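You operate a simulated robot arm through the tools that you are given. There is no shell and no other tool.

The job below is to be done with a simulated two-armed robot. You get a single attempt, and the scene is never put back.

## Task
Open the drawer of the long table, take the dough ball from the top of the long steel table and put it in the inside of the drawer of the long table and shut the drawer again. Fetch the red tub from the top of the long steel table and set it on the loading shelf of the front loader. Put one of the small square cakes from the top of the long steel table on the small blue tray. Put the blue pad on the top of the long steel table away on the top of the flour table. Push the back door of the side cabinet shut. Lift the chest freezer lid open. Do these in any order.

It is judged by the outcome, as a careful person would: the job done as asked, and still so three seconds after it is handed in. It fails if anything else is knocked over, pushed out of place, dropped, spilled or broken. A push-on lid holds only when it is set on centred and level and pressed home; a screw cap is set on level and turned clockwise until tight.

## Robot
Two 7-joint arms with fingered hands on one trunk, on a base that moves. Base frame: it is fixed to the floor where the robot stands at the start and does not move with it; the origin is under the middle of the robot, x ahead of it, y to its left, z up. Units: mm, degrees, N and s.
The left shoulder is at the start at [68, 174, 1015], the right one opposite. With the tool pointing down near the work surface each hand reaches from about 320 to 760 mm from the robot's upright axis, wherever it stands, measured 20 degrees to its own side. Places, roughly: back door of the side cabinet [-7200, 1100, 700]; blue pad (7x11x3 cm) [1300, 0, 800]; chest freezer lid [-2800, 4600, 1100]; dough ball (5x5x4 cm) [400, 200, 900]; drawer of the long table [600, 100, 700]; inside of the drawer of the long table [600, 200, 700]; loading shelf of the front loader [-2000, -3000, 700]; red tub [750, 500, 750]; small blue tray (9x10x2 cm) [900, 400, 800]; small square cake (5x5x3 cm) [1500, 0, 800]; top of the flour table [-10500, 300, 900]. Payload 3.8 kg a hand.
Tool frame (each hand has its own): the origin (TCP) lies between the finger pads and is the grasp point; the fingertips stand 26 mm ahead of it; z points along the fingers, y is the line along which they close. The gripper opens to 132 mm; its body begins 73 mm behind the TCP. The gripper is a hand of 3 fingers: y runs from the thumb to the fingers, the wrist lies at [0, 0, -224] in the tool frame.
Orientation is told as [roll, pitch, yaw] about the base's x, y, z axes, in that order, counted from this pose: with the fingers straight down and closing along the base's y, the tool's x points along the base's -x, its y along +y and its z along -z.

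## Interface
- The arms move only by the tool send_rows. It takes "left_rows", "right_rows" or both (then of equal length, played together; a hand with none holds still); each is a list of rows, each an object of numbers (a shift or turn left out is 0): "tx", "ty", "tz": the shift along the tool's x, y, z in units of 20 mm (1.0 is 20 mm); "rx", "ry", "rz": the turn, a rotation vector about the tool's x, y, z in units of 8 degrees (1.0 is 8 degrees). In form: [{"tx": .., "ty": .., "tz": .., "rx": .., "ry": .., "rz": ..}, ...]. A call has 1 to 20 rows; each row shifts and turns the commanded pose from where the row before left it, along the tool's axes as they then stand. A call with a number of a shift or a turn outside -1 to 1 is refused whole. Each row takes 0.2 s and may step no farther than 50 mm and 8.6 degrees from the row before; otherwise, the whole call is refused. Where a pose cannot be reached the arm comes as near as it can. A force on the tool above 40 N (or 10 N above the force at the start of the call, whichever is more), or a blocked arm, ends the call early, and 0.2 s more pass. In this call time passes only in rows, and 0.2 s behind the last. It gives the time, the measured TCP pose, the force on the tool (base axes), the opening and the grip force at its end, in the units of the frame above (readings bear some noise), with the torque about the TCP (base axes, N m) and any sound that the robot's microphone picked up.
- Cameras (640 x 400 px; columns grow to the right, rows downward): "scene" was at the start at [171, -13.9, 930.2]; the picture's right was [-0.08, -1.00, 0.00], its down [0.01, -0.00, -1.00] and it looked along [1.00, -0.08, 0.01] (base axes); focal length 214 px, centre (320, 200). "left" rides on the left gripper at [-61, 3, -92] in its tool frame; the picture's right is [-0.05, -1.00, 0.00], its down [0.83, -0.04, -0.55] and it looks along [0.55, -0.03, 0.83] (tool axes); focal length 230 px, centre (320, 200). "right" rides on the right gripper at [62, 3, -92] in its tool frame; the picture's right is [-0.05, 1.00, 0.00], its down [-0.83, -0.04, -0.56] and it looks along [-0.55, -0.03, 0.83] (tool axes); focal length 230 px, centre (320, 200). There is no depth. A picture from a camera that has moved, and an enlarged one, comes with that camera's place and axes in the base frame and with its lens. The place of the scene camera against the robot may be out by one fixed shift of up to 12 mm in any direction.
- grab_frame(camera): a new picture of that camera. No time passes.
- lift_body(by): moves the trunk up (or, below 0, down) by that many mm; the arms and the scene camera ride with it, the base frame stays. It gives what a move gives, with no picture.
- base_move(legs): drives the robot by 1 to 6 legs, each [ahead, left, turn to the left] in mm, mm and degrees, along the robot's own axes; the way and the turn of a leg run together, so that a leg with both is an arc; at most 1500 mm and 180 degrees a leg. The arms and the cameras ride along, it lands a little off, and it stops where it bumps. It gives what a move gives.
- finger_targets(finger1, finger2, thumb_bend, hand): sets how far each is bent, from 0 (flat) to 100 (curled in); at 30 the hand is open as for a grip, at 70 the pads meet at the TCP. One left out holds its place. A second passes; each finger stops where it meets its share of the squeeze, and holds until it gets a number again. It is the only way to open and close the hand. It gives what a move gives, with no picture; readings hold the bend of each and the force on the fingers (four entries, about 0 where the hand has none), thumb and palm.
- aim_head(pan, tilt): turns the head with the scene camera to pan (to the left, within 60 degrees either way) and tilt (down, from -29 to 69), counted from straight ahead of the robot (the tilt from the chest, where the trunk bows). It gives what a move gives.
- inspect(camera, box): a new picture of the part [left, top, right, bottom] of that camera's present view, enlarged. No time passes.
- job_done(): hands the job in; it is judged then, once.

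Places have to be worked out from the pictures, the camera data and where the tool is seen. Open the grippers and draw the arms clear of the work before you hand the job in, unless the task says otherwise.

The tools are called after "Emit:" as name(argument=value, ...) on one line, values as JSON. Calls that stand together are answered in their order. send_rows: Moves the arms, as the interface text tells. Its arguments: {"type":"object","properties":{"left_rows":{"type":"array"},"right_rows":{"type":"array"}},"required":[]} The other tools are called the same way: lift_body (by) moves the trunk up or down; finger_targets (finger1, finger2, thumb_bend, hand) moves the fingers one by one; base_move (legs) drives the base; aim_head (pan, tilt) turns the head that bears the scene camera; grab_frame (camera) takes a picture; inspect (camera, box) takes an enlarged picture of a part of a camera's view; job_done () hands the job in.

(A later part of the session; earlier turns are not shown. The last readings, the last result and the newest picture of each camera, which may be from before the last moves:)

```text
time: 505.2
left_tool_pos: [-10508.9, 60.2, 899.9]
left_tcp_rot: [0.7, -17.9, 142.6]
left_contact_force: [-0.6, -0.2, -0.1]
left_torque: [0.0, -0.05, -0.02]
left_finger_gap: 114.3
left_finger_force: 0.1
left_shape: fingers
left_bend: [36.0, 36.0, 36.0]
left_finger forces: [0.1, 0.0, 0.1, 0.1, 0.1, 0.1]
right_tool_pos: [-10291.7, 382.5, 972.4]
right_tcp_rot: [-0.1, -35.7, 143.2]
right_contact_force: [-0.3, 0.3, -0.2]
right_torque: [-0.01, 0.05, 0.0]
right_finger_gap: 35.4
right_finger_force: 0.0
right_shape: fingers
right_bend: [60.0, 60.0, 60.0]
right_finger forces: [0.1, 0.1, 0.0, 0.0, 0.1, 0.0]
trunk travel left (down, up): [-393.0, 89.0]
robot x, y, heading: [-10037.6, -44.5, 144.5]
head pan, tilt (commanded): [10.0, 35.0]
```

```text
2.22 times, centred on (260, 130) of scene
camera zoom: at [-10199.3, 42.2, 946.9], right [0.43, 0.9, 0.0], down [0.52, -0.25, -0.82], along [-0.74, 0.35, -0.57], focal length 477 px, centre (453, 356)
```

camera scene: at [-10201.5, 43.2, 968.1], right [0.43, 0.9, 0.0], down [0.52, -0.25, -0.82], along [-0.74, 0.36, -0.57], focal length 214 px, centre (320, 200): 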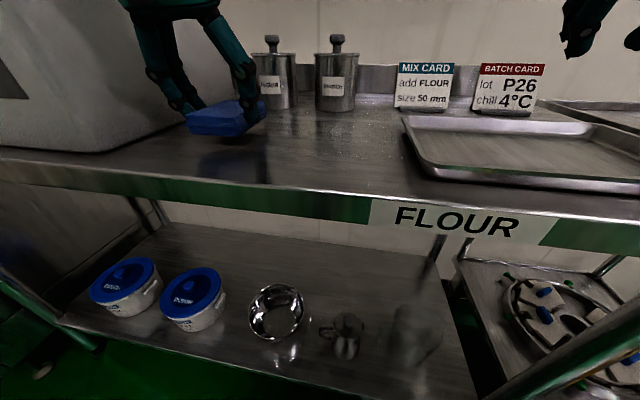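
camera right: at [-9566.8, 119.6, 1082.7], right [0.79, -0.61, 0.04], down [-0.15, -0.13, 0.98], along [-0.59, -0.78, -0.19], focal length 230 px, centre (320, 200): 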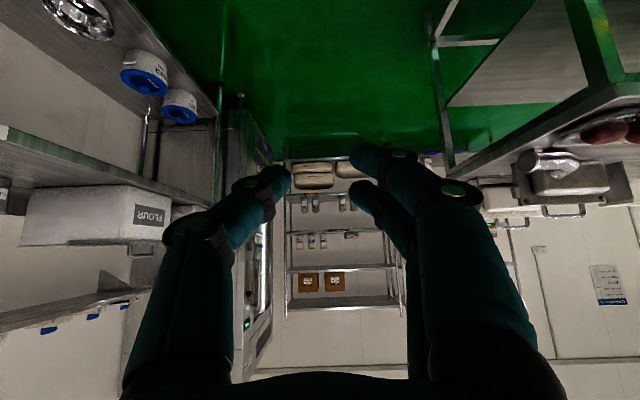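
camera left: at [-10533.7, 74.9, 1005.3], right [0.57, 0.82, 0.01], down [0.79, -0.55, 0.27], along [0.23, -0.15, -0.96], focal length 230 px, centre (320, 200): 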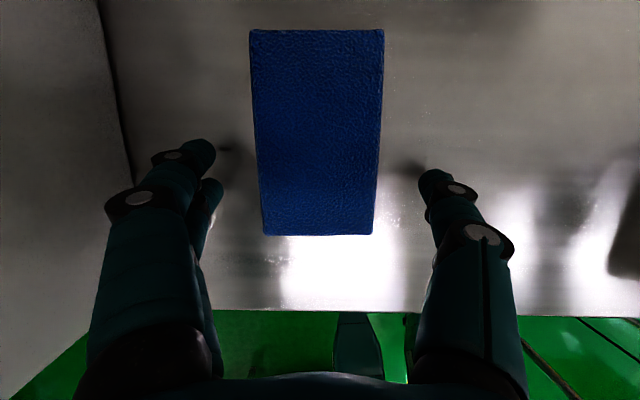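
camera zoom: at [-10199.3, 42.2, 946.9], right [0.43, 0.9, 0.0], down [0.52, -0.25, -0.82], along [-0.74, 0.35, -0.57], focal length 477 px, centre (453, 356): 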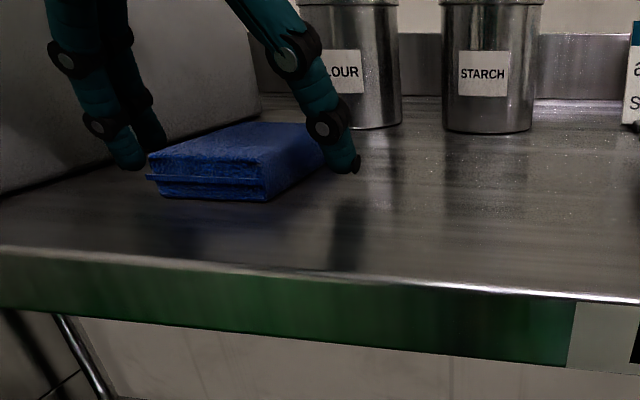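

The pad lies flat on the flour table and is free. I raise the trunk to lift the hands clear, then check.

Emit:
lift_body(by=85)

Emit:
grab_frame(camera="scene")

Emit:
grab_frame(camera="left")

```text
time: 506.4
left_tool_pos: [-10509.1, 59.0, 1009.3]
left_tcp_rot: [0.7, -21.3, 142.4]
left_contact_force: [-0.3, 0.8, -0.1]
left_torque: [-0.01, -0.01, 0.02]
left_finger_gap: 114.4
left_finger_force: 0.1
left_shape: fingers
left_bend: [36.0, 36.0, 36.0]
left_finger forces: [0.0, 0.1, 0.0, 0.0, 0.1, 0.0]
right_tool_pos: [-10292.8, 384.2, 1057.4]
right_tcp_rot: [-0.1, -35.6, 143.3]
right_contact_force: [0.3, 0.6, -0.7]
right_torque: [0.01, 0.01, 0.0]
right_finger_gap: 35.6
right_finger_force: 0.0
right_shape: fingers
right_bend: [60.0, 60.0, 60.0]
right_finger forces: [0.0, 0.1, 0.0, 0.0, 0.1, 0.0]
trunk travel left (down, up): [-478.0, 4.0]
robot x, y, heading: [-10032.2, -47.7, 144.2]
head pan, tilt (commanded): [10.0, 35.0]
```

```text
taken
camera scene: at [-10207.8, 48.6, 1061.5], right [0.43, 0.9, 0.0], down [0.52, -0.25, -0.82], along [-0.74, 0.35, -0.57], focal length 214 px, centre (320, 200)
```

scene: 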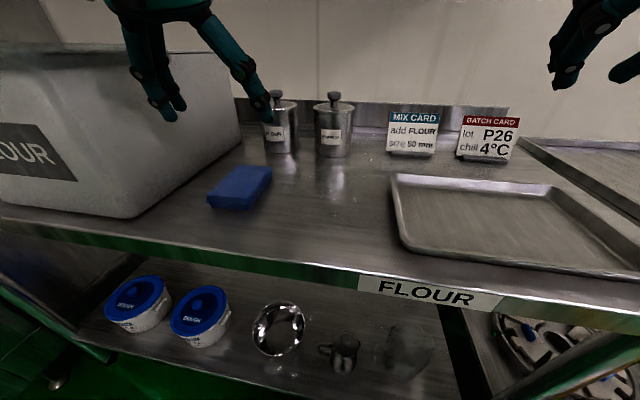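

```text
taken
camera left: at [-10528.5, 71.0, 1117.1], right [0.57, 0.82, 0.01], down [0.8, -0.55, 0.21], along [0.18, -0.12, -0.98], focal length 230 px, centre (320, 200)
```

left: 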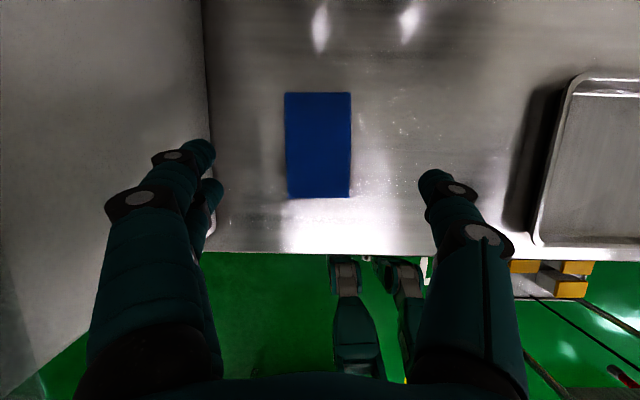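

The pad is delivered. I raise the left hand, then leave the gap the same way I came: back, turn to the old heading, and reverse out.

Emit:
send_rows(left_rows=[{"tx": -0.358, "tz": -0.934}, {"tx": -0.358, "tz": -0.934}, {"tx": -0.358, "tz": -0.934}, {"tx": -0.358, "tz": -0.934}, {"tx": -0.358, "tz": -0.934}, {"tx": -0.358, "tz": -0.934}])

Emit:
base_move(legs=[[-415, 0, 0], [0, -130, 0], [0, 0, 90]])

Emit:
base_move(legs=[[0, 45, 0], [-1400, 0, 0]])

Emit:
grab_frame(camera="scene")

```text
time: 507.8
left_tool_pos: [-10505.9, 59.6, 1132.3]
left_tcp_rot: [0.6, -21.4, 142.5]
left_contact_force: [0.6, 0.0, 0.2]
left_torque: [0.0, -0.02, -0.03]
left_finger_gap: 114.5
left_finger_force: 0.0
left_shape: fingers
left_bend: [36.0, 36.0, 36.0]
left_finger forces: [0.0, 0.0, 0.0, 0.0, 0.0, 0.1]
right_tool_pos: [-10292.4, 383.5, 1058.4]
right_tcp_rot: [-0.1, -35.7, 143.2]
right_contact_force: [0.1, -0.4, -0.3]
right_torque: [0.02, -0.02, 0.03]
right_finger_gap: 35.6
right_finger_force: 0.0
right_shape: fingers
right_bend: [60.0, 60.0, 60.0]
right_finger forces: [0.0, 0.0, 0.0, 0.0, 0.0, 0.0]
trunk travel left (down, up): [-478.0, 4.0]
robot x, y, heading: [-10035.5, -45.3, 144.0]
head pan, tilt (commanded): [10.0, 35.0]
```

```text
time: 515.6
left_tool_pos: [-9714.0, -663.5, 1131.1]
left_tcp_rot: [0.6, -21.4, -126.1]
left_contact_force: [0.8, 0.1, 0.7]
left_torque: [-0.02, -0.04, -0.01]
left_finger_gap: 114.4
left_finger_force: 0.0
left_shape: fingers
left_bend: [36.0, 36.0, 36.0]
left_finger forces: [0.0, 0.0, 0.1, 0.0, 0.0, 0.0]
right_tool_pos: [-10042.3, -456.5, 1058.6]
right_tcp_rot: [-0.1, -35.8, -125.5]
right_contact_force: [-0.9, -0.6, 0.2]
right_torque: [0.02, 0.02, 0.0]
right_finger_gap: 35.4
right_finger_force: 0.1
right_shape: fingers
right_bend: [60.0, 60.0, 60.0]
right_finger forces: [0.0, 0.0, 0.0, 0.0, 0.0, 0.1]
trunk travel left (down, up): [-478.0, 4.0]
robot x, y, heading: [-9617.3, -189.7, -124.2]
head pan, tilt (commanded): [10.0, 35.0]
```

```text
time: 523.2
left_tool_pos: [-8894.6, 449.7, 1131.3]
left_tcp_rot: [0.5, -21.4, -127.5]
left_contact_force: [-0.3, -0.3, -0.4]
left_torque: [-0.01, -0.02, -0.01]
left_finger_gap: 114.3
left_finger_force: 0.1
left_shape: fingers
left_bend: [36.0, 36.0, 36.0]
left_finger forces: [0.0, 0.0, 0.1, 0.0, 0.0, 0.1]
right_tool_pos: [-9217.4, 663.7, 1058.3]
right_tcp_rot: [-0.1, -35.6, -126.8]
right_contact_force: [0.0, -0.1, -0.1]
right_torque: [0.0, -0.03, 0.01]
right_finger_gap: 35.6
right_finger_force: 0.1
right_shape: fingers
right_bend: [60.0, 60.0, 60.0]
right_finger forces: [0.0, 0.0, 0.1, 0.0, 0.0, 0.0]
trunk travel left (down, up): [-478.0, 4.0]
robot x, y, heading: [-8786.5, 926.6, -125.6]
head pan, tilt (commanded): [10.0, 35.0]
```

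```text
taken
camera scene: at [-8896.9, 748.8, 1061.5], right [-0.9, 0.43, 0.0], down [0.25, 0.52, -0.82], along [-0.35, -0.74, -0.57], focal length 214 px, centre (320, 200)
```

scene: 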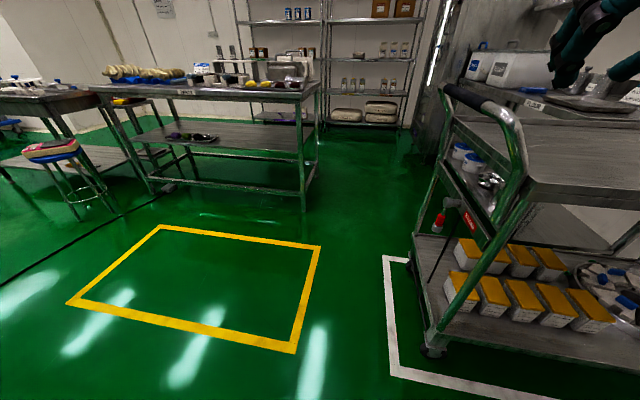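

I'm out of the gap. Next the side cabinet's back door: I turn to face it (heading about -60°) and strafe left to a spot before it, then look.

Emit:
base_move(legs=[[0, 0, 65.6], [0, 1350, 0]])

Emit:
aim_head(pan=0, tilt=25)

Emit:
grab_frame(camera="scene")

```text
time: 538.0
left_tool_pos: [-7242.0, 1311.9, 1130.6]
left_tcp_rot: [0.6, -21.4, -61.7]
left_contact_force: [0.2, -0.5, 0.3]
left_torque: [0.02, -0.01, -0.01]
left_finger_gap: 114.5
left_finger_force: 0.0
left_shape: fingers
left_bend: [36.0, 36.0, 36.0]
left_finger forces: [0.1, 0.0, 0.0, 0.0, 0.0, 0.1]
right_tool_pos: [-7570.9, 1102.6, 1057.3]
right_tcp_rot: [-0.1, -35.6, -61.0]
right_contact_force: [-0.2, 0.4, -0.5]
right_torque: [0.01, -0.01, -0.04]
right_finger_gap: 35.5
right_finger_force: 0.1
right_shape: fingers
right_bend: [60.0, 60.0, 60.0]
right_finger forces: [0.1, 0.0, 0.0, 0.0, 0.1, 0.0]
trunk travel left (down, up): [-478.0, 4.0]
robot x, y, heading: [-7629.9, 1603.1, -59.8]
head pan, tilt (commanded): [10.0, 35.0]
```

```text
time: 538.8
left_tool_pos: [-7242.2, 1311.9, 1130.7]
left_tcp_rot: [0.6, -21.5, -61.6]
left_contact_force: [-0.1, -0.1, 0.3]
left_torque: [0.0, -0.04, 0.0]
left_finger_gap: 114.1
left_finger_force: 0.1
left_shape: fingers
left_bend: [36.0, 36.0, 36.0]
left_finger forces: [0.0, 0.0, 0.0, 0.1, 0.1, 0.0]
right_tool_pos: [-7571.0, 1103.5, 1058.1]
right_tcp_rot: [-0.1, -35.7, -60.9]
right_contact_force: [-0.4, 1.1, -1.7]
right_torque: [0.02, -0.01, -0.02]
right_finger_gap: 35.1
right_finger_force: 0.0
right_shape: fingers
right_bend: [60.0, 60.0, 60.0]
right_finger forces: [0.1, 0.0, 0.0, 0.0, 0.1, 0.0]
trunk travel left (down, up): [-478.0, 4.0]
robot x, y, heading: [-7635.5, 1600.8, -59.8]
head pan, tilt (commanded): [0.0, 25.0]
```

```text
taken
camera scene: at [-7537.3, 1421.7, 1077.2], right [-0.86, -0.5, 0.0], down [-0.21, 0.37, -0.91], along [0.46, -0.78, -0.42], focal length 214 px, centre (320, 200)
```

scene: 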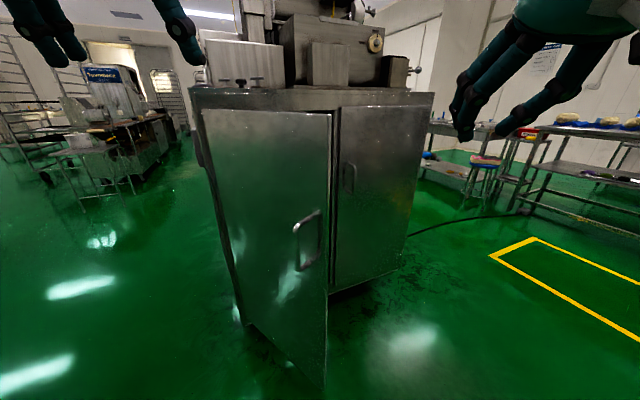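

Now it's clear: the end face has two doors; the left one is hinged at [-6900, 1017] and stands open about 57° with its free edge at [-7337, 1033]. I pull the left hand back, make a fist with the right hand pointing forward at z≈950, and line up to push on the door's outer part.

Emit:
send_rows(left_rows=[{"tx": 0.931, "tz": -0.365}, {"tx": 0.931, "tz": -0.365}, {"tx": 0.931, "tz": -0.365}, {"tx": 0.931, "tz": -0.365}, {"tx": 0.931, "tz": -0.365}, {"tx": 0, "tz": 0}, {"tx": 0, "tz": 0}], right_rows=[{"tx": 0.55, "tz": 0.8}, {"tx": 0.55, "tz": 0.8}, {"tx": 0.55, "tz": 0.8}, {"tx": 0.55, "tz": 0.8}, {"ry": -0.8}, {"ry": -0.8}, {"ry": -0.8}])

Emit:
finger_targets(hand="right", finger1=76, finger2=76, thumb_bend=72)

Emit:
base_move(legs=[[0, 257, 0], [120, 0, 0]])

Emit:
grab_frame(camera="scene")

Emit:
grab_frame(camera="right")

```text
time: 540.4
left_tool_pos: [-7291.1, 1401.3, 1130.3]
left_tcp_rot: [0.7, -21.3, -61.6]
left_contact_force: [-0.3, -0.7, -0.2]
left_torque: [0.02, 0.01, -0.04]
left_finger_gap: 114.5
left_finger_force: 0.0
left_shape: fingers
left_bend: [36.0, 36.0, 36.0]
left_finger forces: [0.0, 0.0, 0.0, 0.0, 0.0, 0.1]
right_tool_pos: [-7568.9, 1100.9, 979.2]
right_tcp_rot: [0.0, -55.1, -61.0]
right_contact_force: [0.3, 0.7, 0.2]
right_torque: [0.05, 0.02, 0.02]
right_finger_gap: 35.4
right_finger_force: 0.0
right_shape: fingers
right_bend: [60.0, 60.0, 60.0]
right_finger forces: [0.0, 0.0, 0.0, 0.0, 0.0, 0.0]
trunk travel left (down, up): [-478.0, 4.0]
robot x, y, heading: [-7633.8, 1602.1, -59.6]
head pan, tilt (commanded): [0.0, 25.0]
```

```text
time: 541.4
left_tool_pos: [-7290.4, 1401.0, 1131.3]
left_tcp_rot: [0.7, -21.5, -61.6]
left_contact_force: [0.2, 0.3, 0.4]
left_torque: [-0.01, -0.03, 0.01]
left_finger_gap: 114.5
left_finger_force: 0.0
left_shape: fingers
left_bend: [36.0, 36.0, 36.0]
left_finger forces: [0.0, 0.0, 0.0, 0.0, 0.1, 0.0]
right_tool_pos: [-7569.6, 1100.6, 980.3]
right_tcp_rot: [0.0, -55.0, -60.9]
right_contact_force: [-0.1, 0.0, 0.3]
right_torque: [0.0, -0.03, 0.0]
right_finger_gap: 0.0
right_finger_force: 0.0
right_shape: fingers
right_bend: [75.0, 75.0, 71.0]
right_finger forces: [0.1, 0.0, 0.0, 0.0, 0.0, 0.0]
trunk travel left (down, up): [-478.0, 4.0]
robot x, y, heading: [-7631.4, 1600.6, -59.8]
head pan, tilt (commanded): [0.0, 25.0]
```

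```text
time: 545.0
left_tool_pos: [-7007.3, 1434.2, 1131.1]
left_tcp_rot: [0.6, -21.4, -61.0]
left_contact_force: [0.4, 0.1, -0.8]
left_torque: [0.01, 0.02, 0.01]
left_finger_gap: 114.1
left_finger_force: 0.1
left_shape: fingers
left_bend: [36.0, 36.0, 36.0]
left_finger forces: [0.0, 0.0, 0.1, 0.1, 0.1, 0.0]
right_tool_pos: [-7282.8, 1129.5, 980.7]
right_tcp_rot: [-0.1, -54.9, -60.3]
right_contact_force: [-0.7, -0.2, 0.3]
right_torque: [-0.01, 0.02, -0.01]
right_finger_gap: 0.1
right_finger_force: 0.1
right_shape: fingers
right_bend: [75.0, 75.0, 71.0]
right_finger forces: [0.0, 0.0, 0.0, 0.0, 0.0, 0.0]
trunk travel left (down, up): [-478.0, 4.0]
robot x, y, heading: [-7352.4, 1631.9, -59.5]
head pan, tilt (commanded): [0.0, 25.0]
```

```text
taken
camera scene: at [-7254.4, 1451.5, 1077.5], right [-0.86, -0.51, 0.0], down [-0.22, 0.36, -0.91], along [0.46, -0.78, -0.42], focal length 214 px, centre (320, 200)
```

scene: 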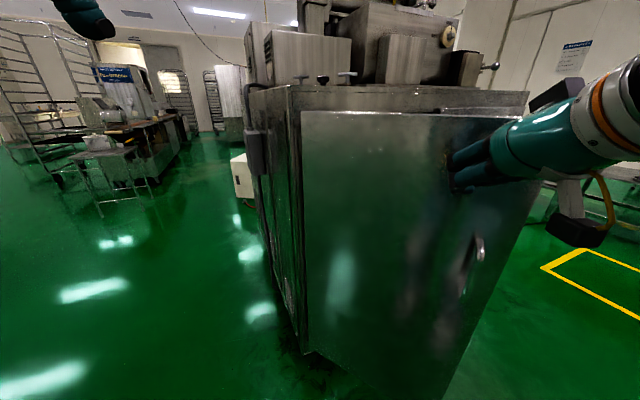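

```text
taken
camera right: at [-7334.4, 1227.8, 982.0], right [0.88, 0.47, 0.04], down [-0.03, -0.04, 1.0], along [0.47, -0.88, -0.02], focal length 230 px, centre (320, 200)
```

right: 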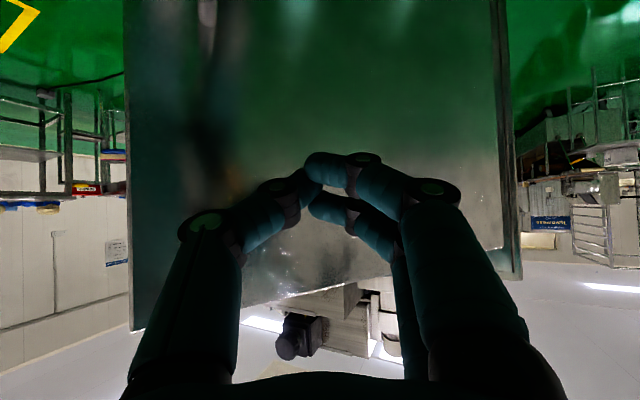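

The fist is about 75 mm short of the door, at a good height. I drive ahead 200 mm, pushing the door.

Emit:
base_move(legs=[[200, 0, 0]])

Emit:
grab_frame(camera="scene")

Emit:
grab_frame(camera="right")

```text
time: 546.7
left_tool_pos: [-6899.4, 1259.9, 1131.6]
left_tcp_rot: [0.6, -21.4, -60.7]
left_contact_force: [0.0, -0.4, 0.5]
left_torque: [0.0, -0.01, 0.01]
left_finger_gap: 114.5
left_finger_force: 0.0
left_shape: fingers
left_bend: [36.0, 36.0, 36.0]
left_finger forces: [0.0, 0.0, 0.0, 0.1, 0.0, 0.0]
right_tool_pos: [-7172.6, 955.2, 980.2]
right_tcp_rot: [-0.2, -55.0, -59.9]
right_contact_force: [-0.7, -0.3, -0.9]
right_torque: [0.0, 0.02, -0.01]
right_finger_gap: 0.1
right_finger_force: 0.0
right_shape: fingers
right_bend: [75.0, 75.0, 71.0]
right_finger forces: [0.0, 0.0, 0.0, 0.1, 0.0, 0.0]
trunk travel left (down, up): [-478.0, 4.0]
robot x, y, heading: [-7244.8, 1455.5, -58.9]
head pan, tilt (commanded): [0.0, 25.0]
```

```text
taken
camera scene: at [-7147.2, 1276.0, 1077.4], right [-0.86, -0.52, 0.0], down [-0.22, 0.36, -0.91], along [0.47, -0.78, -0.42], focal length 214 px, centre (320, 200)
```

scene: 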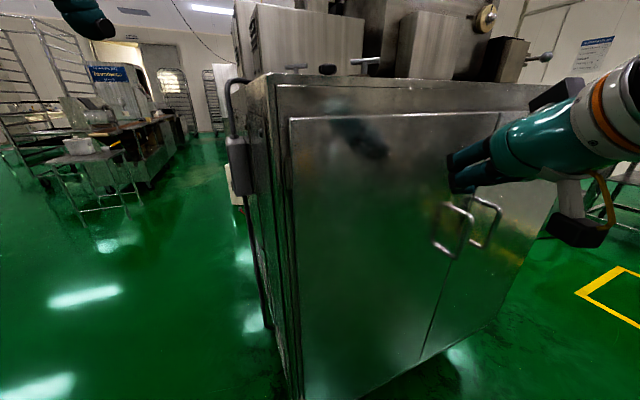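

```text
taken
camera right: at [-7225.4, 1051.7, 981.8], right [0.88, 0.47, 0.04], down [-0.03, -0.04, 1.0], along [0.48, -0.88, -0.02], focal length 230 px, centre (320, 200)
```

right: 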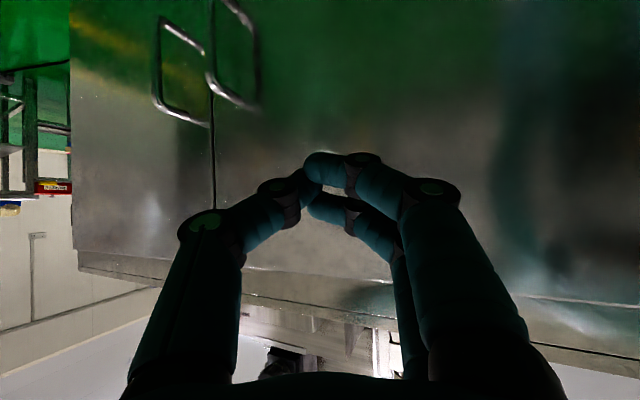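

The door has swung in but is still some 30° open. I keep pushing ahead 130 mm.

Emit:
base_move(legs=[[130, 0, 0]])

Emit:
grab_frame(camera="scene")

Emit:
grab_frame(camera="right")

```text
time: 547.9
left_tool_pos: [-6850.1, 1175.8, 1131.3]
left_tcp_rot: [0.8, -21.4, -60.7]
left_contact_force: [-0.7, -0.8, -0.7]
left_torque: [0.04, 0.03, -0.02]
left_finger_gap: 114.6
left_finger_force: 0.1
left_shape: fingers
left_bend: [36.0, 36.0, 36.0]
left_finger forces: [0.0, 0.0, 0.2, 0.0, 0.1, 0.0]
right_tool_pos: [-7127.1, 879.3, 972.9]
right_tcp_rot: [-0.2, -53.2, -59.5]
right_contact_force: [-5.3, 4.7, -2.0]
right_torque: [-0.05, -0.01, 0.06]
right_finger_gap: 0.0
right_finger_force: 3.0
right_shape: fingers
right_bend: [76.0, 77.0, 71.0]
right_finger forces: [0.0, 6.0, 0.1, 0.0, 0.0, 0.0]
trunk travel left (down, up): [-478.0, 4.0]
robot x, y, heading: [-7192.0, 1367.7, -59.0]
head pan, tilt (commanded): [0.0, 25.0]
stopped in leg 1: the force on the tool passed its limit at 74 N (the readings are from after the stop); the commanded pose is now the measured one
```

```text
taken
camera scene: at [-7097.2, 1192.2, 1077.2], right [-0.86, -0.52, 0.0], down [-0.22, 0.36, -0.91], along [0.47, -0.78, -0.42], focal length 214 px, centre (320, 200)
```

scene: 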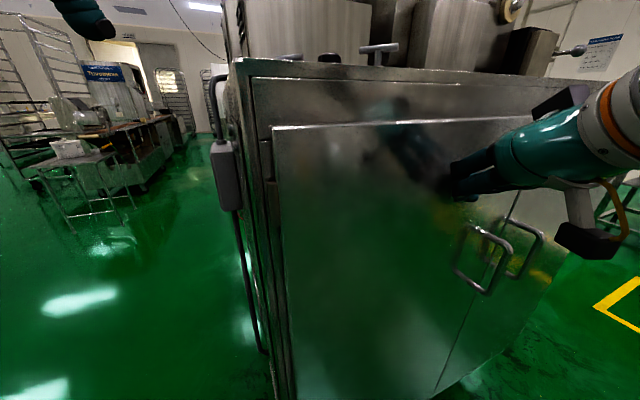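

```text
taken
camera right: at [-7180.1, 975.1, 977.5], right [0.88, 0.48, 0.04], down [-0.01, -0.06, 1.0], along [0.48, -0.88, -0.05], focal length 230 px, centre (320, 200)
```

right: 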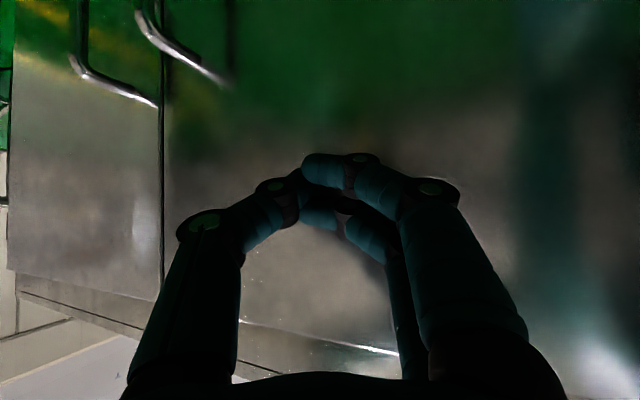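

The push met its limit (74 N), so the door seems to be against its stop. I enlarge the seam between the doors to check that it is flush.

Emit:
inspect(camera="scene", box=[400, 150, 600, 400])

Emit:
inspect(camera="right", box=[0, 0, 260, 400])

Emit:
inspect(camera="scene", box=[220, 40, 560, 220])

```text
1.60 times, centred on (500, 275) of scene
camera zoom: at [-7097.2, 1192.2, 1077.2], right [-0.86, -0.52, 0.0], down [-0.22, 0.36, -0.91], along [0.47, -0.78, -0.42], focal length 343 px, centre (32, 80)
```

zoom: 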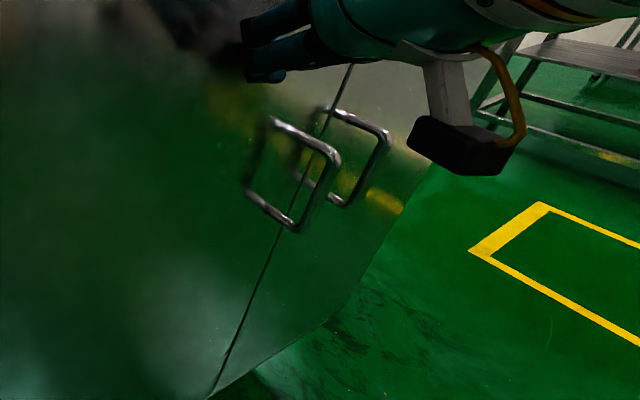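

```text
1.00 times, centred on (130, 200) of right (not enlarged: the box is as wide or as high as the picture)
camera zoom: at [-7180.1, 975.1, 977.5], right [0.88, 0.48, 0.04], down [-0.01, -0.06, 1.0], along [0.48, -0.88, -0.05], focal length 230 px, centre (510, 200)
```

zoom: 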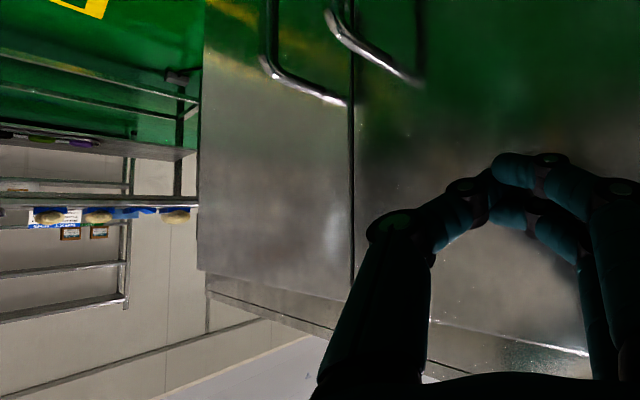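

```text
1.88 times, centred on (390, 130) of scene
camera zoom: at [-7097.2, 1192.2, 1077.2], right [-0.86, -0.52, 0.0], down [-0.22, 0.36, -0.91], along [0.47, -0.78, -0.42], focal length 404 px, centre (188, 332)
```

zoom: 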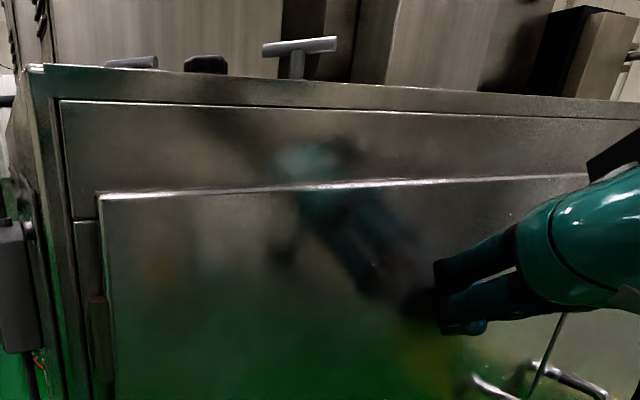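

The seam and the edges of both doors line up: the door is flush. I back off and verify it stays shut.

Emit:
base_move(legs=[[-300, 0, 0]])

Emit:
grab_frame(camera="scene")

Emit:
inspect(camera="scene", box=[180, 60, 500, 320])

```text
time: 549.9
left_tool_pos: [-7003.4, 1427.7, 1130.2]
left_tcp_rot: [0.6, -21.4, -61.2]
left_contact_force: [-0.2, 0.1, -0.2]
left_torque: [0.02, 0.0, -0.01]
left_finger_gap: 114.6
left_finger_force: 0.2
left_shape: fingers
left_bend: [36.0, 36.0, 36.0]
left_finger forces: [0.0, 0.1, 0.1, 0.0, 0.0, 0.0]
right_tool_pos: [-7284.2, 1131.2, 974.5]
right_tcp_rot: [-0.3, -53.5, -60.1]
right_contact_force: [-0.3, 0.8, -0.2]
right_torque: [0.02, -0.01, -0.01]
right_finger_gap: 0.0
right_finger_force: 0.1
right_shape: fingers
right_bend: [76.0, 77.0, 71.0]
right_finger forces: [0.0, 0.1, 0.0, 0.0, 0.0, 0.0]
trunk travel left (down, up): [-478.0, 4.0]
robot x, y, heading: [-7347.6, 1623.9, -59.5]
head pan, tilt (commanded): [0.0, 25.0]
```

```text
taken
camera scene: at [-7251.0, 1446.2, 1077.2], right [-0.86, -0.51, 0.0], down [-0.22, 0.36, -0.91], along [0.46, -0.78, -0.42], focal length 214 px, centre (320, 200)
```

scene: 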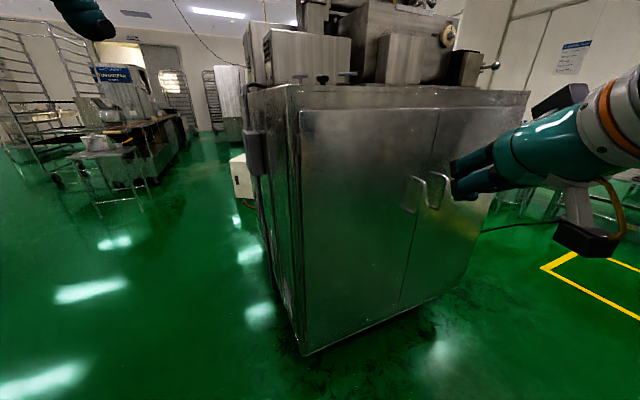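

```text
1.54 times, centred on (340, 190) of scene
camera zoom: at [-7251.0, 1446.2, 1077.2], right [-0.86, -0.51, 0.0], down [-0.22, 0.36, -0.91], along [0.46, -0.78, -0.42], focal length 330 px, centre (289, 215)
```

zoom: 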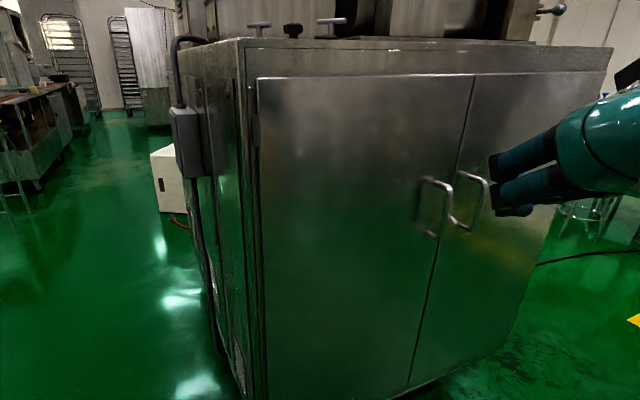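

The cabinet door stays shut, flush with the other. Last task: the chest freezer. I turn and drive across the open floor toward it.

Emit:
base_move(legs=[[-200, 0, 0], [0, 0, 89.5], [1500, 0, 0], [1500, 0, 0]])

Emit:
aim_head(pan=0, tilt=15)

Emit:
grab_frame(camera="scene")

```text
time: 568.9
left_tool_pos: [-4716.8, 3574.5, 1130.8]
left_tcp_rot: [0.5, -21.4, 28.2]
left_contact_force: [-0.8, 1.2, -0.6]
left_torque: [-0.02, 0.0, -0.02]
left_finger_gap: 114.3
left_finger_force: 0.1
left_shape: fingers
left_bend: [36.0, 36.0, 36.0]
left_finger forces: [0.0, 0.1, 0.0, 0.0, 0.1, 0.0]
right_tool_pos: [-4424.0, 3293.6, 975.3]
right_tcp_rot: [-0.3, -53.5, 29.3]
right_contact_force: [0.1, -0.1, -0.2]
right_torque: [-0.02, -0.04, 0.02]
right_finger_gap: 0.1
right_finger_force: 0.0
right_shape: fingers
right_bend: [76.0, 77.0, 71.0]
right_finger forces: [0.1, 0.1, 0.0, 0.0, 0.1, 0.0]
trunk travel left (down, up): [-478.0, 4.0]
robot x, y, heading: [-4919.1, 3237.1, 30.0]
head pan, tilt (commanded): [0.0, 25.0]
```

```text
time: 569.7
left_tool_pos: [-4715.3, 3575.8, 1131.2]
left_tcp_rot: [0.5, -21.4, 28.2]
left_contact_force: [-0.8, -0.4, 0.0]
left_torque: [-0.04, 0.02, -0.02]
left_finger_gap: 114.1
left_finger_force: 0.1
left_shape: fingers
left_bend: [36.0, 36.0, 36.0]
left_finger forces: [0.1, 0.1, 0.0, 0.1, 0.0, 0.1]
right_tool_pos: [-4423.3, 3292.8, 973.7]
right_tcp_rot: [-0.4, -53.5, 29.4]
right_contact_force: [0.5, 0.9, -0.1]
right_torque: [-0.02, -0.02, 0.01]
right_finger_gap: 0.0
right_finger_force: 0.0
right_shape: fingers
right_bend: [76.0, 77.0, 71.0]
right_finger forces: [0.0, 0.0, 0.1, 0.0, 0.0, 0.0]
trunk travel left (down, up): [-478.0, 4.0]
robot x, y, heading: [-4916.7, 3236.9, 29.9]
head pan, tilt (commanded): [0.0, 15.0]
```

```text
taken
camera scene: at [-4750.2, 3329.7, 1093.5], right [0.5, -0.87, 0.0], down [-0.22, -0.13, -0.97], along [0.84, 0.48, -0.26], focal length 214 px, centre (320, 200)
```

scene: 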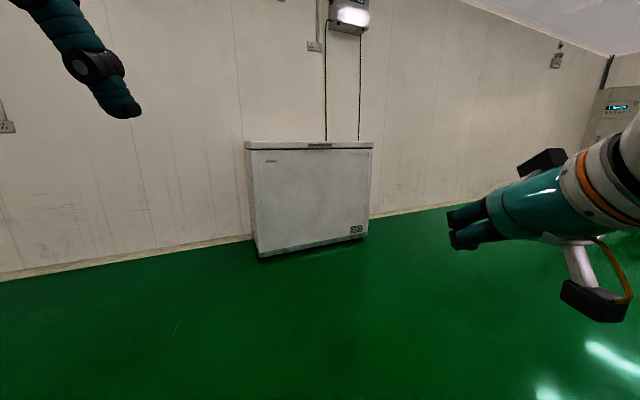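

The freezer is ahead: front face along the wall direction, lid top about z≈1045 with a small handle at the front middle. I drive closer and turn to face it squarely.

Emit:
base_move(legs=[[1000, 0, 0], [0, 0, 24.3]])

Emit:
grab_frame(camera="scene")

```text
time: 576.2
left_tool_pos: [-4003.2, 4137.6, 1131.5]
left_tcp_rot: [0.6, -21.4, 53.1]
left_contact_force: [-1.1, 0.3, 0.5]
left_torque: [-0.01, 0.0, 0.0]
left_finger_gap: 114.2
left_finger_force: 0.1
left_shape: fingers
left_bend: [36.0, 36.0, 36.0]
left_finger forces: [0.0, 0.1, 0.0, 0.0, 0.0, 0.1]
right_tool_pos: [-3619.0, 4006.4, 974.7]
right_tcp_rot: [-0.3, -53.5, 54.3]
right_contact_force: [0.3, -0.3, -0.6]
right_torque: [0.01, 0.0, 0.05]
right_finger_gap: 0.0
right_finger_force: 0.1
right_shape: fingers
right_bend: [76.0, 77.0, 71.0]
right_finger forces: [0.0, 0.0, 0.1, 0.1, 0.1, 0.0]
trunk travel left (down, up): [-478.0, 4.0]
robot x, y, heading: [-4046.0, 3746.1, 55.0]
head pan, tilt (commanded): [0.0, 15.0]
```

```text
taken
camera scene: at [-3933.9, 3903.5, 1093.5], right [0.82, -0.57, 0.0], down [-0.15, -0.21, -0.97], along [0.55, 0.79, -0.26], focal length 214 px, centre (320, 200)
```

scene: 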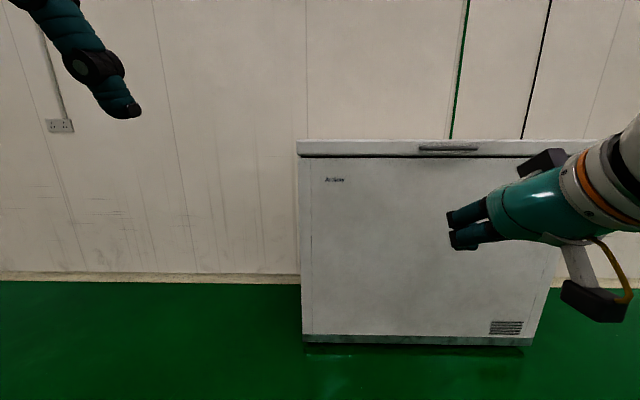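

The lid spans about z 1032–1109, with a 250 mm wide handle at u≈-4924, z≈1071. I enlarge the handle.

Emit:
inspect(camera="scene", box=[380, 110, 520, 190])

Emit:
grab_frame(camera="right")

```text
4.57 times, centred on (450, 150) of scene
camera zoom: at [-3933.9, 3903.5, 1093.5], right [0.82, -0.57, 0.0], down [-0.15, -0.21, -0.97], along [0.55, 0.79, -0.26], focal length 980 px, centre (-274, 429)
```

zoom: 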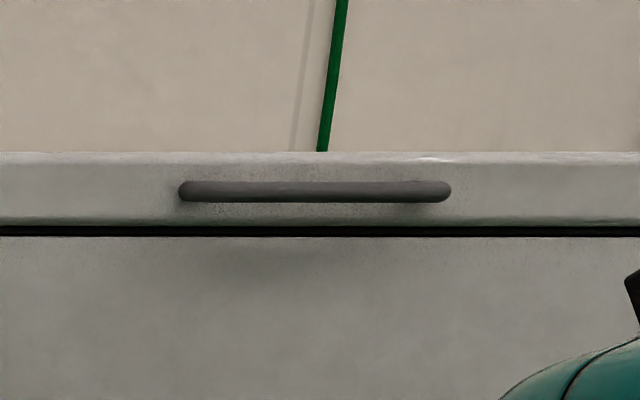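

```text
taken
camera right: at [-3686.4, 3916.7, 978.4], right [-0.79, 0.61, 0.04], down [0.06, 0.01, 1.0], along [0.61, 0.79, -0.05], focal length 230 px, centre (320, 200)
```

right: 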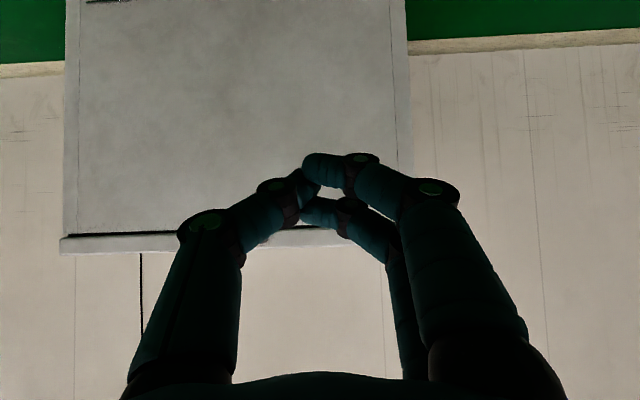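

The handle is a plain bar on the lid's front. To lift it with two fingers underneath I want the right hand turned the other way; I test that wrist turn here in free space.

Emit:
finger_targets(hand="right", finger1=45, finger2=45, thumb_bend=45)

Emit:
send_rows(right_rows=[{"rz": -0.94}, {"rz": -0.94}, {"rz": -0.94}, {"rz": -0.94}, {"rz": -0.94}, {"rz": -0.94}, {"rz": -0.94}, {"rz": -0.94}, {"rz": -0.94}, {"rz": -0.94}, {"rz": -0.94}, {"rz": -0.94}])

Emit:
grab_frame(camera="right")

```text
time: 577.2
left_tool_pos: [-4002.6, 4137.9, 1131.2]
left_tcp_rot: [0.6, -21.4, 53.1]
left_contact_force: [-0.6, 0.3, -0.5]
left_torque: [0.02, 0.01, -0.01]
left_finger_gap: 114.4
left_finger_force: 0.0
left_shape: fingers
left_bend: [36.0, 36.0, 36.0]
left_finger forces: [0.0, 0.0, 0.0, 0.0, 0.0, 0.0]
right_tool_pos: [-3618.1, 4004.0, 973.5]
right_tcp_rot: [-0.3, -53.5, 54.2]
right_contact_force: [-0.3, -0.6, 0.1]
right_torque: [-0.02, -0.04, 0.02]
right_finger_gap: 83.9
right_finger_force: 0.0
right_shape: fingers
right_bend: [45.0, 45.0, 45.0]
right_finger forces: [0.0, 0.1, 0.0, 0.0, 0.0, 0.1]
trunk travel left (down, up): [-478.0, 4.0]
robot x, y, heading: [-4041.9, 3745.8, 55.4]
head pan, tilt (commanded): [0.0, 15.0]
```

```text
time: 579.8
left_tool_pos: [-4003.4, 4137.7, 1131.4]
left_tcp_rot: [0.6, -21.5, 53.1]
left_contact_force: [0.4, 0.2, -0.2]
left_torque: [0.01, 0.0, 0.01]
left_finger_gap: 114.7
left_finger_force: 0.0
left_shape: fingers
left_bend: [36.0, 36.0, 36.0]
left_finger forces: [0.0, 0.0, 0.0, 0.0, 0.0, 0.0]
right_tool_pos: [-3726.2, 4009.5, 959.6]
right_tcp_rot: [-53.8, 0.5, 143.8]
right_contact_force: [-0.1, -0.2, 0.9]
right_torque: [-0.02, 0.04, 0.01]
right_finger_gap: 84.2
right_finger_force: 0.1
right_shape: fingers
right_bend: [45.0, 45.0, 45.0]
right_finger forces: [0.0, 0.1, 0.1, 0.0, 0.1, 0.0]
right hand out of reach, approached as far as the arm can: row 8, 9, 10, 11, 12
trunk travel left (down, up): [-478.0, 4.0]
robot x, y, heading: [-4040.0, 3740.8, 55.2]
head pan, tilt (commanded): [0.0, 15.0]
```

```text
taken
camera right: at [-3722.2, 3910.3, 1009.6], right [-0.38, -0.45, -0.81], down [-0.92, 0.15, 0.35], along [-0.04, 0.88, -0.47], focal length 230 px, centre (320, 200)
```

right: 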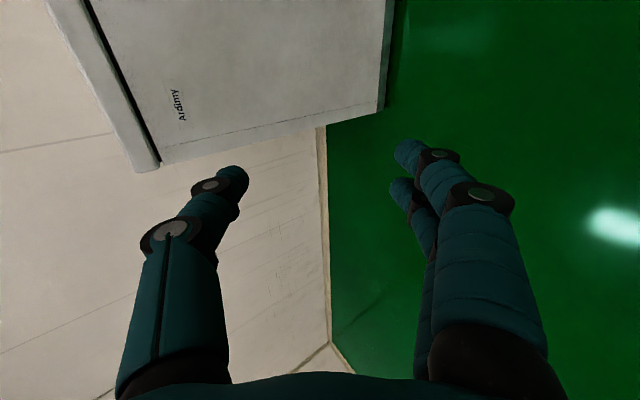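

The turn is possible with the hand nearer the middle (fingers now on the underside). I raise the tool to point level forward.

Emit:
send_rows(right_rows=[{"rx": 0.9}, {"rx": 0.9}, {"rx": 0.9}, {"rx": 0.9}, {"rx": 0.9}])

Emit:
grab_frame(camera="right")

Emit:
grab_frame(camera="scene")

```text
time: 581.2
left_tool_pos: [-4003.8, 4137.6, 1132.6]
left_tcp_rot: [0.7, -21.5, 53.1]
left_contact_force: [0.3, 1.0, 0.5]
left_torque: [-0.01, 0.02, 0.02]
left_finger_gap: 114.2
left_finger_force: 0.1
left_shape: fingers
left_bend: [36.0, 36.0, 36.0]
left_finger forces: [0.1, 0.0, 0.1, 0.0, 0.1, 0.0]
right_tool_pos: [-3715.2, 4019.9, 981.5]
right_tcp_rot: [-92.2, 0.6, 141.2]
right_contact_force: [-0.6, 0.5, 0.4]
right_torque: [0.03, 0.0, -0.07]
right_finger_gap: 84.4
right_finger_force: 0.0
right_shape: fingers
right_bend: [45.0, 45.0, 45.0]
right_finger forces: [0.0, 0.0, 0.0, 0.0, 0.1, 0.0]
right hand out of reach, approached as far as the arm can: row 5
trunk travel left (down, up): [-478.0, 4.0]
robot x, y, heading: [-4043.6, 3746.0, 55.1]
head pan, tilt (commanded): [0.0, 15.0]
stopped in row 5 (right hand): the arm was blocked; the commanded pose is now the measured one
```

```text
taken
camera right: at [-3724.7, 3908.9, 974.1], right [-0.01, 0.06, -1.0], down [-1.0, 0.09, 0.01], along [0.09, 0.99, 0.06], focal length 230 px, centre (320, 200)
```

right: 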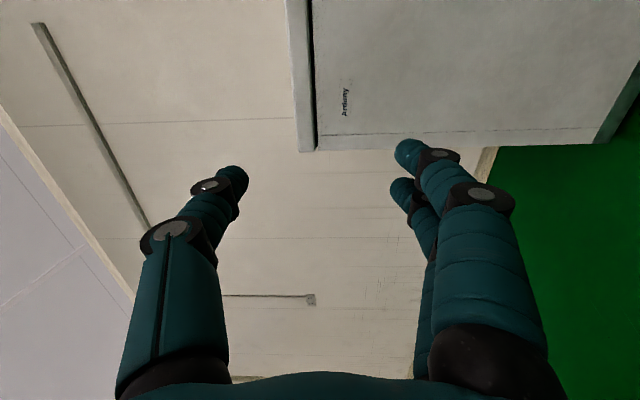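

```text
taken
camera scene: at [-3939.2, 3907.1, 1092.0], right [0.86, -0.51, 0.0], down [-0.14, -0.24, -0.96], along [0.49, 0.83, -0.28], focal length 214 px, centre (320, 200)
```

scene: 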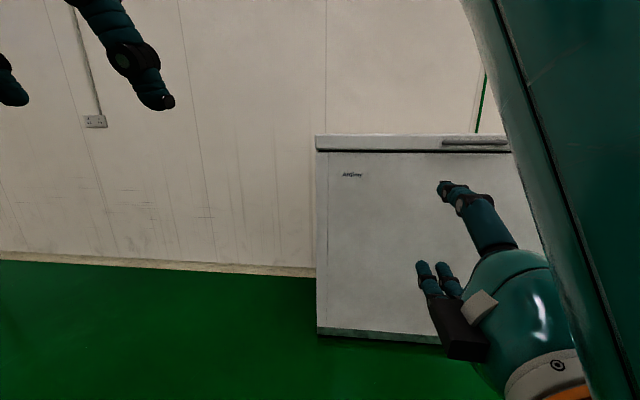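

The upper arm touched the head in that posture, so I undo it: tool down again and wrist back to the standard side.

Emit:
send_rows(right_rows=[{"rx": -0.9}, {"rx": -0.9}, {"rx": -0.9}, {"rx": -0.9}, {"rz": 0.94}, {"rz": 0.94}, {"rz": 0.94}, {"rz": 0.94}, {"rz": 0.94}, {"rz": 0.94}, {"rz": 0.94}, {"rz": 0.94}, {"rz": 0.94}, {"rz": 0.94}, {"rz": 0.94}, {"rz": 0.94}])

Emit:
grab_frame(camera="scene")

```text
time: 584.6
left_tool_pos: [-4003.0, 4138.2, 1130.0]
left_tcp_rot: [0.7, -21.4, 53.1]
left_contact_force: [0.1, 0.3, 0.4]
left_torque: [0.03, -0.01, -0.01]
left_finger_gap: 114.5
left_finger_force: 0.0
left_shape: fingers
left_bend: [36.0, 36.0, 36.0]
left_finger forces: [0.0, 0.0, 0.0, 0.0, 0.0, 0.0]
right_tool_pos: [-3712.6, 4018.6, 978.0]
right_tcp_rot: [-1.6, -63.4, 52.0]
right_contact_force: [0.2, 0.6, 0.1]
right_torque: [0.0, 0.0, 0.0]
right_finger_gap: 84.7
right_finger_force: 0.0
right_shape: fingers
right_bend: [45.0, 45.0, 45.0]
right_finger forces: [0.0, 0.0, 0.0, 0.0, 0.0, 0.0]
trunk travel left (down, up): [-478.0, 4.0]
robot x, y, heading: [-4042.5, 3743.9, 54.7]
head pan, tilt (commanded): [0.0, 15.0]
```

```text
taken
camera scene: at [-3939.8, 3893.7, 1137.5], right [0.81, -0.58, 0.0], down [0.13, 0.19, -0.97], along [0.56, 0.79, 0.23], focal length 214 px, centre (320, 200)
```

scene: 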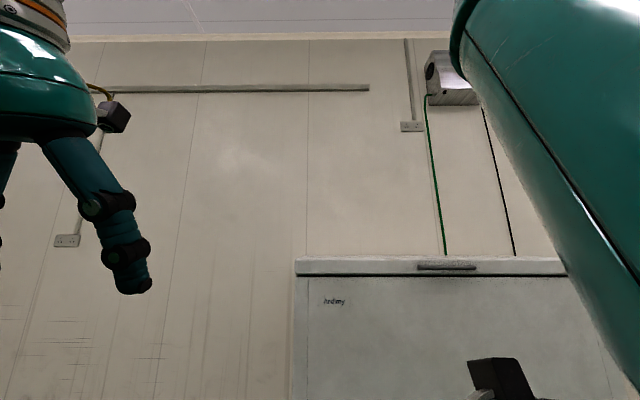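

The right arm is now crowding the head (it tilted the camera). I move that hand outward and lower to free it.

Emit:
send_rows(right_rows=[{"ty": -1}, {"ty": -1}, {"ty": -1}, {"ty": -1}, {"ty": -1}, {"tx": 0.9, "tz": 0.43}, {"tx": 0.9, "tz": 0.43}, {"tx": 0.9, "tz": 0.43}, {"tx": 0.9, "tz": 0.43}])

Emit:
aim_head(pan=0, tilt=15)

Emit:
grab_frame(camera="scene")

```text
time: 586.6
left_tool_pos: [-4004.6, 4137.8, 1130.6]
left_tcp_rot: [0.7, -21.4, 53.1]
left_contact_force: [-0.9, -0.3, -0.1]
left_torque: [-0.01, -0.01, 0.0]
left_finger_gap: 114.3
left_finger_force: 0.1
left_shape: fingers
left_bend: [36.0, 36.0, 36.0]
left_finger forces: [0.0, 0.1, 0.0, 0.1, 0.0, 0.0]
right_tool_pos: [-3664.0, 3994.5, 892.3]
right_tcp_rot: [-0.9, -63.0, 52.0]
right_contact_force: [-0.3, 0.3, -0.7]
right_torque: [0.0, 0.0, 0.0]
right_finger_gap: 84.5
right_finger_force: 0.1
right_shape: fingers
right_bend: [45.0, 45.0, 45.0]
right_finger forces: [0.0, 0.0, 0.1, 0.1, 0.0, 0.0]
right hand out of reach, approached as far as the arm can: row 2, 3, 4, 5, 6, 7, 8, 9
trunk travel left (down, up): [-478.0, 4.0]
robot x, y, heading: [-4044.5, 3742.5, 54.9]
head pan, tilt (commanded): [0.0, 15.0]
```

```text
time: 587.2
left_tool_pos: [-4002.5, 4138.3, 1130.3]
left_tcp_rot: [0.7, -21.4, 53.1]
left_contact_force: [0.0, 0.4, -1.1]
left_torque: [0.01, 0.01, 0.0]
left_finger_gap: 114.1
left_finger_force: 0.1
left_shape: fingers
left_bend: [36.0, 36.0, 36.0]
left_finger forces: [0.0, 0.1, 0.1, 0.0, 0.1, 0.1]
right_tool_pos: [-3663.9, 3994.2, 892.4]
right_tcp_rot: [-0.9, -63.0, 51.9]
right_contact_force: [0.2, -0.4, 0.9]
right_torque: [0.01, 0.0, 0.01]
right_finger_gap: 84.1
right_finger_force: 0.2
right_shape: fingers
right_bend: [45.0, 45.0, 45.0]
right_finger forces: [0.1, 0.1, 0.1, 0.1, 0.0, 0.1]
trunk travel left (down, up): [-478.0, 4.0]
robot x, y, heading: [-4041.9, 3744.9, 55.1]
head pan, tilt (commanded): [0.0, 15.0]
```

```text
taken
camera scene: at [-3933.9, 3903.5, 1093.5], right [0.82, -0.57, 0.0], down [-0.15, -0.21, -0.97], along [0.55, 0.79, -0.26], focal length 214 px, centre (320, 200)
```

scene: 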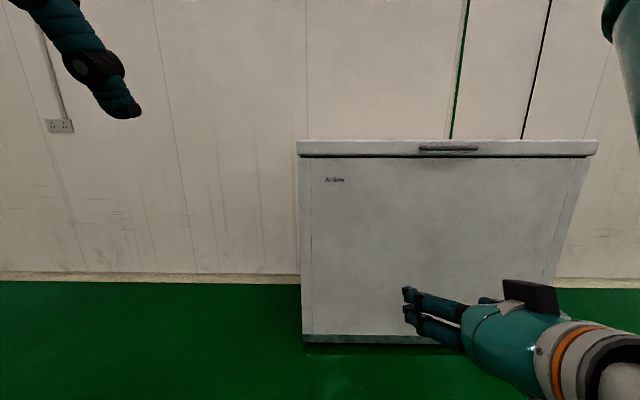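

The view is restored. Now I try the other wrist turn (fingers above, thumb below), which worked at the drawer.

Emit:
send_rows(right_rows=[{"rz": 0.94}, {"rz": 0.94}, {"rz": 0.94}, {"rz": 0.94}, {"rz": 0.94}, {"rz": 0.94}, {"rz": 0.94}, {"rz": 0.94}, {"rz": 0.94}, {"rz": 0.94}, {"rz": 0.94}, {"rz": 0.94}])

Emit:
grab_frame(camera="scene")

Emit:
grab_frame(camera="right")

```text
time: 589.8
left_tool_pos: [-4004.1, 4139.7, 1130.9]
left_tcp_rot: [0.7, -21.5, 53.2]
left_contact_force: [-0.4, -0.2, 0.9]
left_torque: [0.03, 0.0, -0.01]
left_finger_gap: 114.4
left_finger_force: 0.0
left_shape: fingers
left_bend: [36.0, 36.0, 36.0]
left_finger forces: [0.1, 0.0, 0.1, 0.0, 0.1, 0.0]
right_tool_pos: [-3663.8, 3994.0, 891.1]
right_tcp_rot: [63.0, -0.1, -39.1]
right_contact_force: [-0.8, -0.4, -0.6]
right_torque: [0.03, 0.01, -0.01]
right_finger_gap: 84.4
right_finger_force: 0.0
right_shape: fingers
right_bend: [45.0, 45.0, 45.0]
right_finger forces: [0.0, 0.1, 0.0, 0.0, 0.0, 0.0]
trunk travel left (down, up): [-478.0, 4.0]
robot x, y, heading: [-4044.4, 3743.3, 55.0]
head pan, tilt (commanded): [0.0, 15.0]
```

```text
taken
camera scene: at [-3933.9, 3903.5, 1093.5], right [0.82, -0.57, 0.0], down [-0.15, -0.21, -0.97], along [0.55, 0.79, -0.26], focal length 214 px, centre (320, 200)
```

scene: 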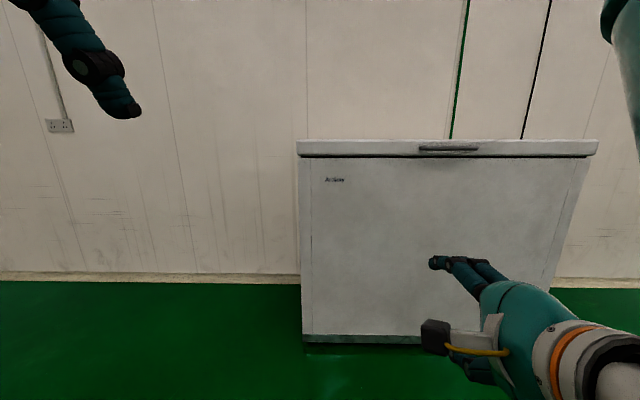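

```text
taken
camera right: at [-3762.4, 3969.9, 935.6], right [0.33, 0.32, 0.89], down [0.32, -0.92, 0.21], along [0.89, 0.21, -0.4], focal length 230 px, centre (320, 200)
```

right: 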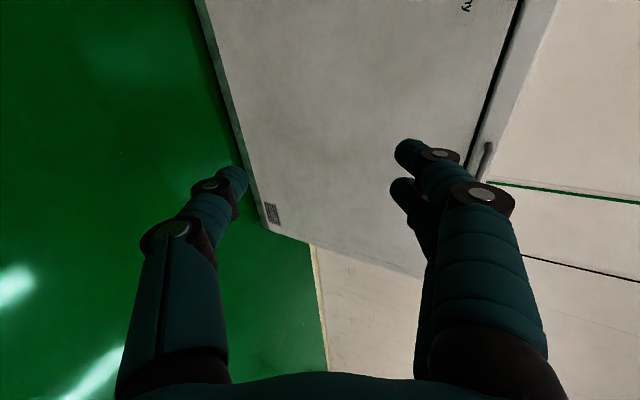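

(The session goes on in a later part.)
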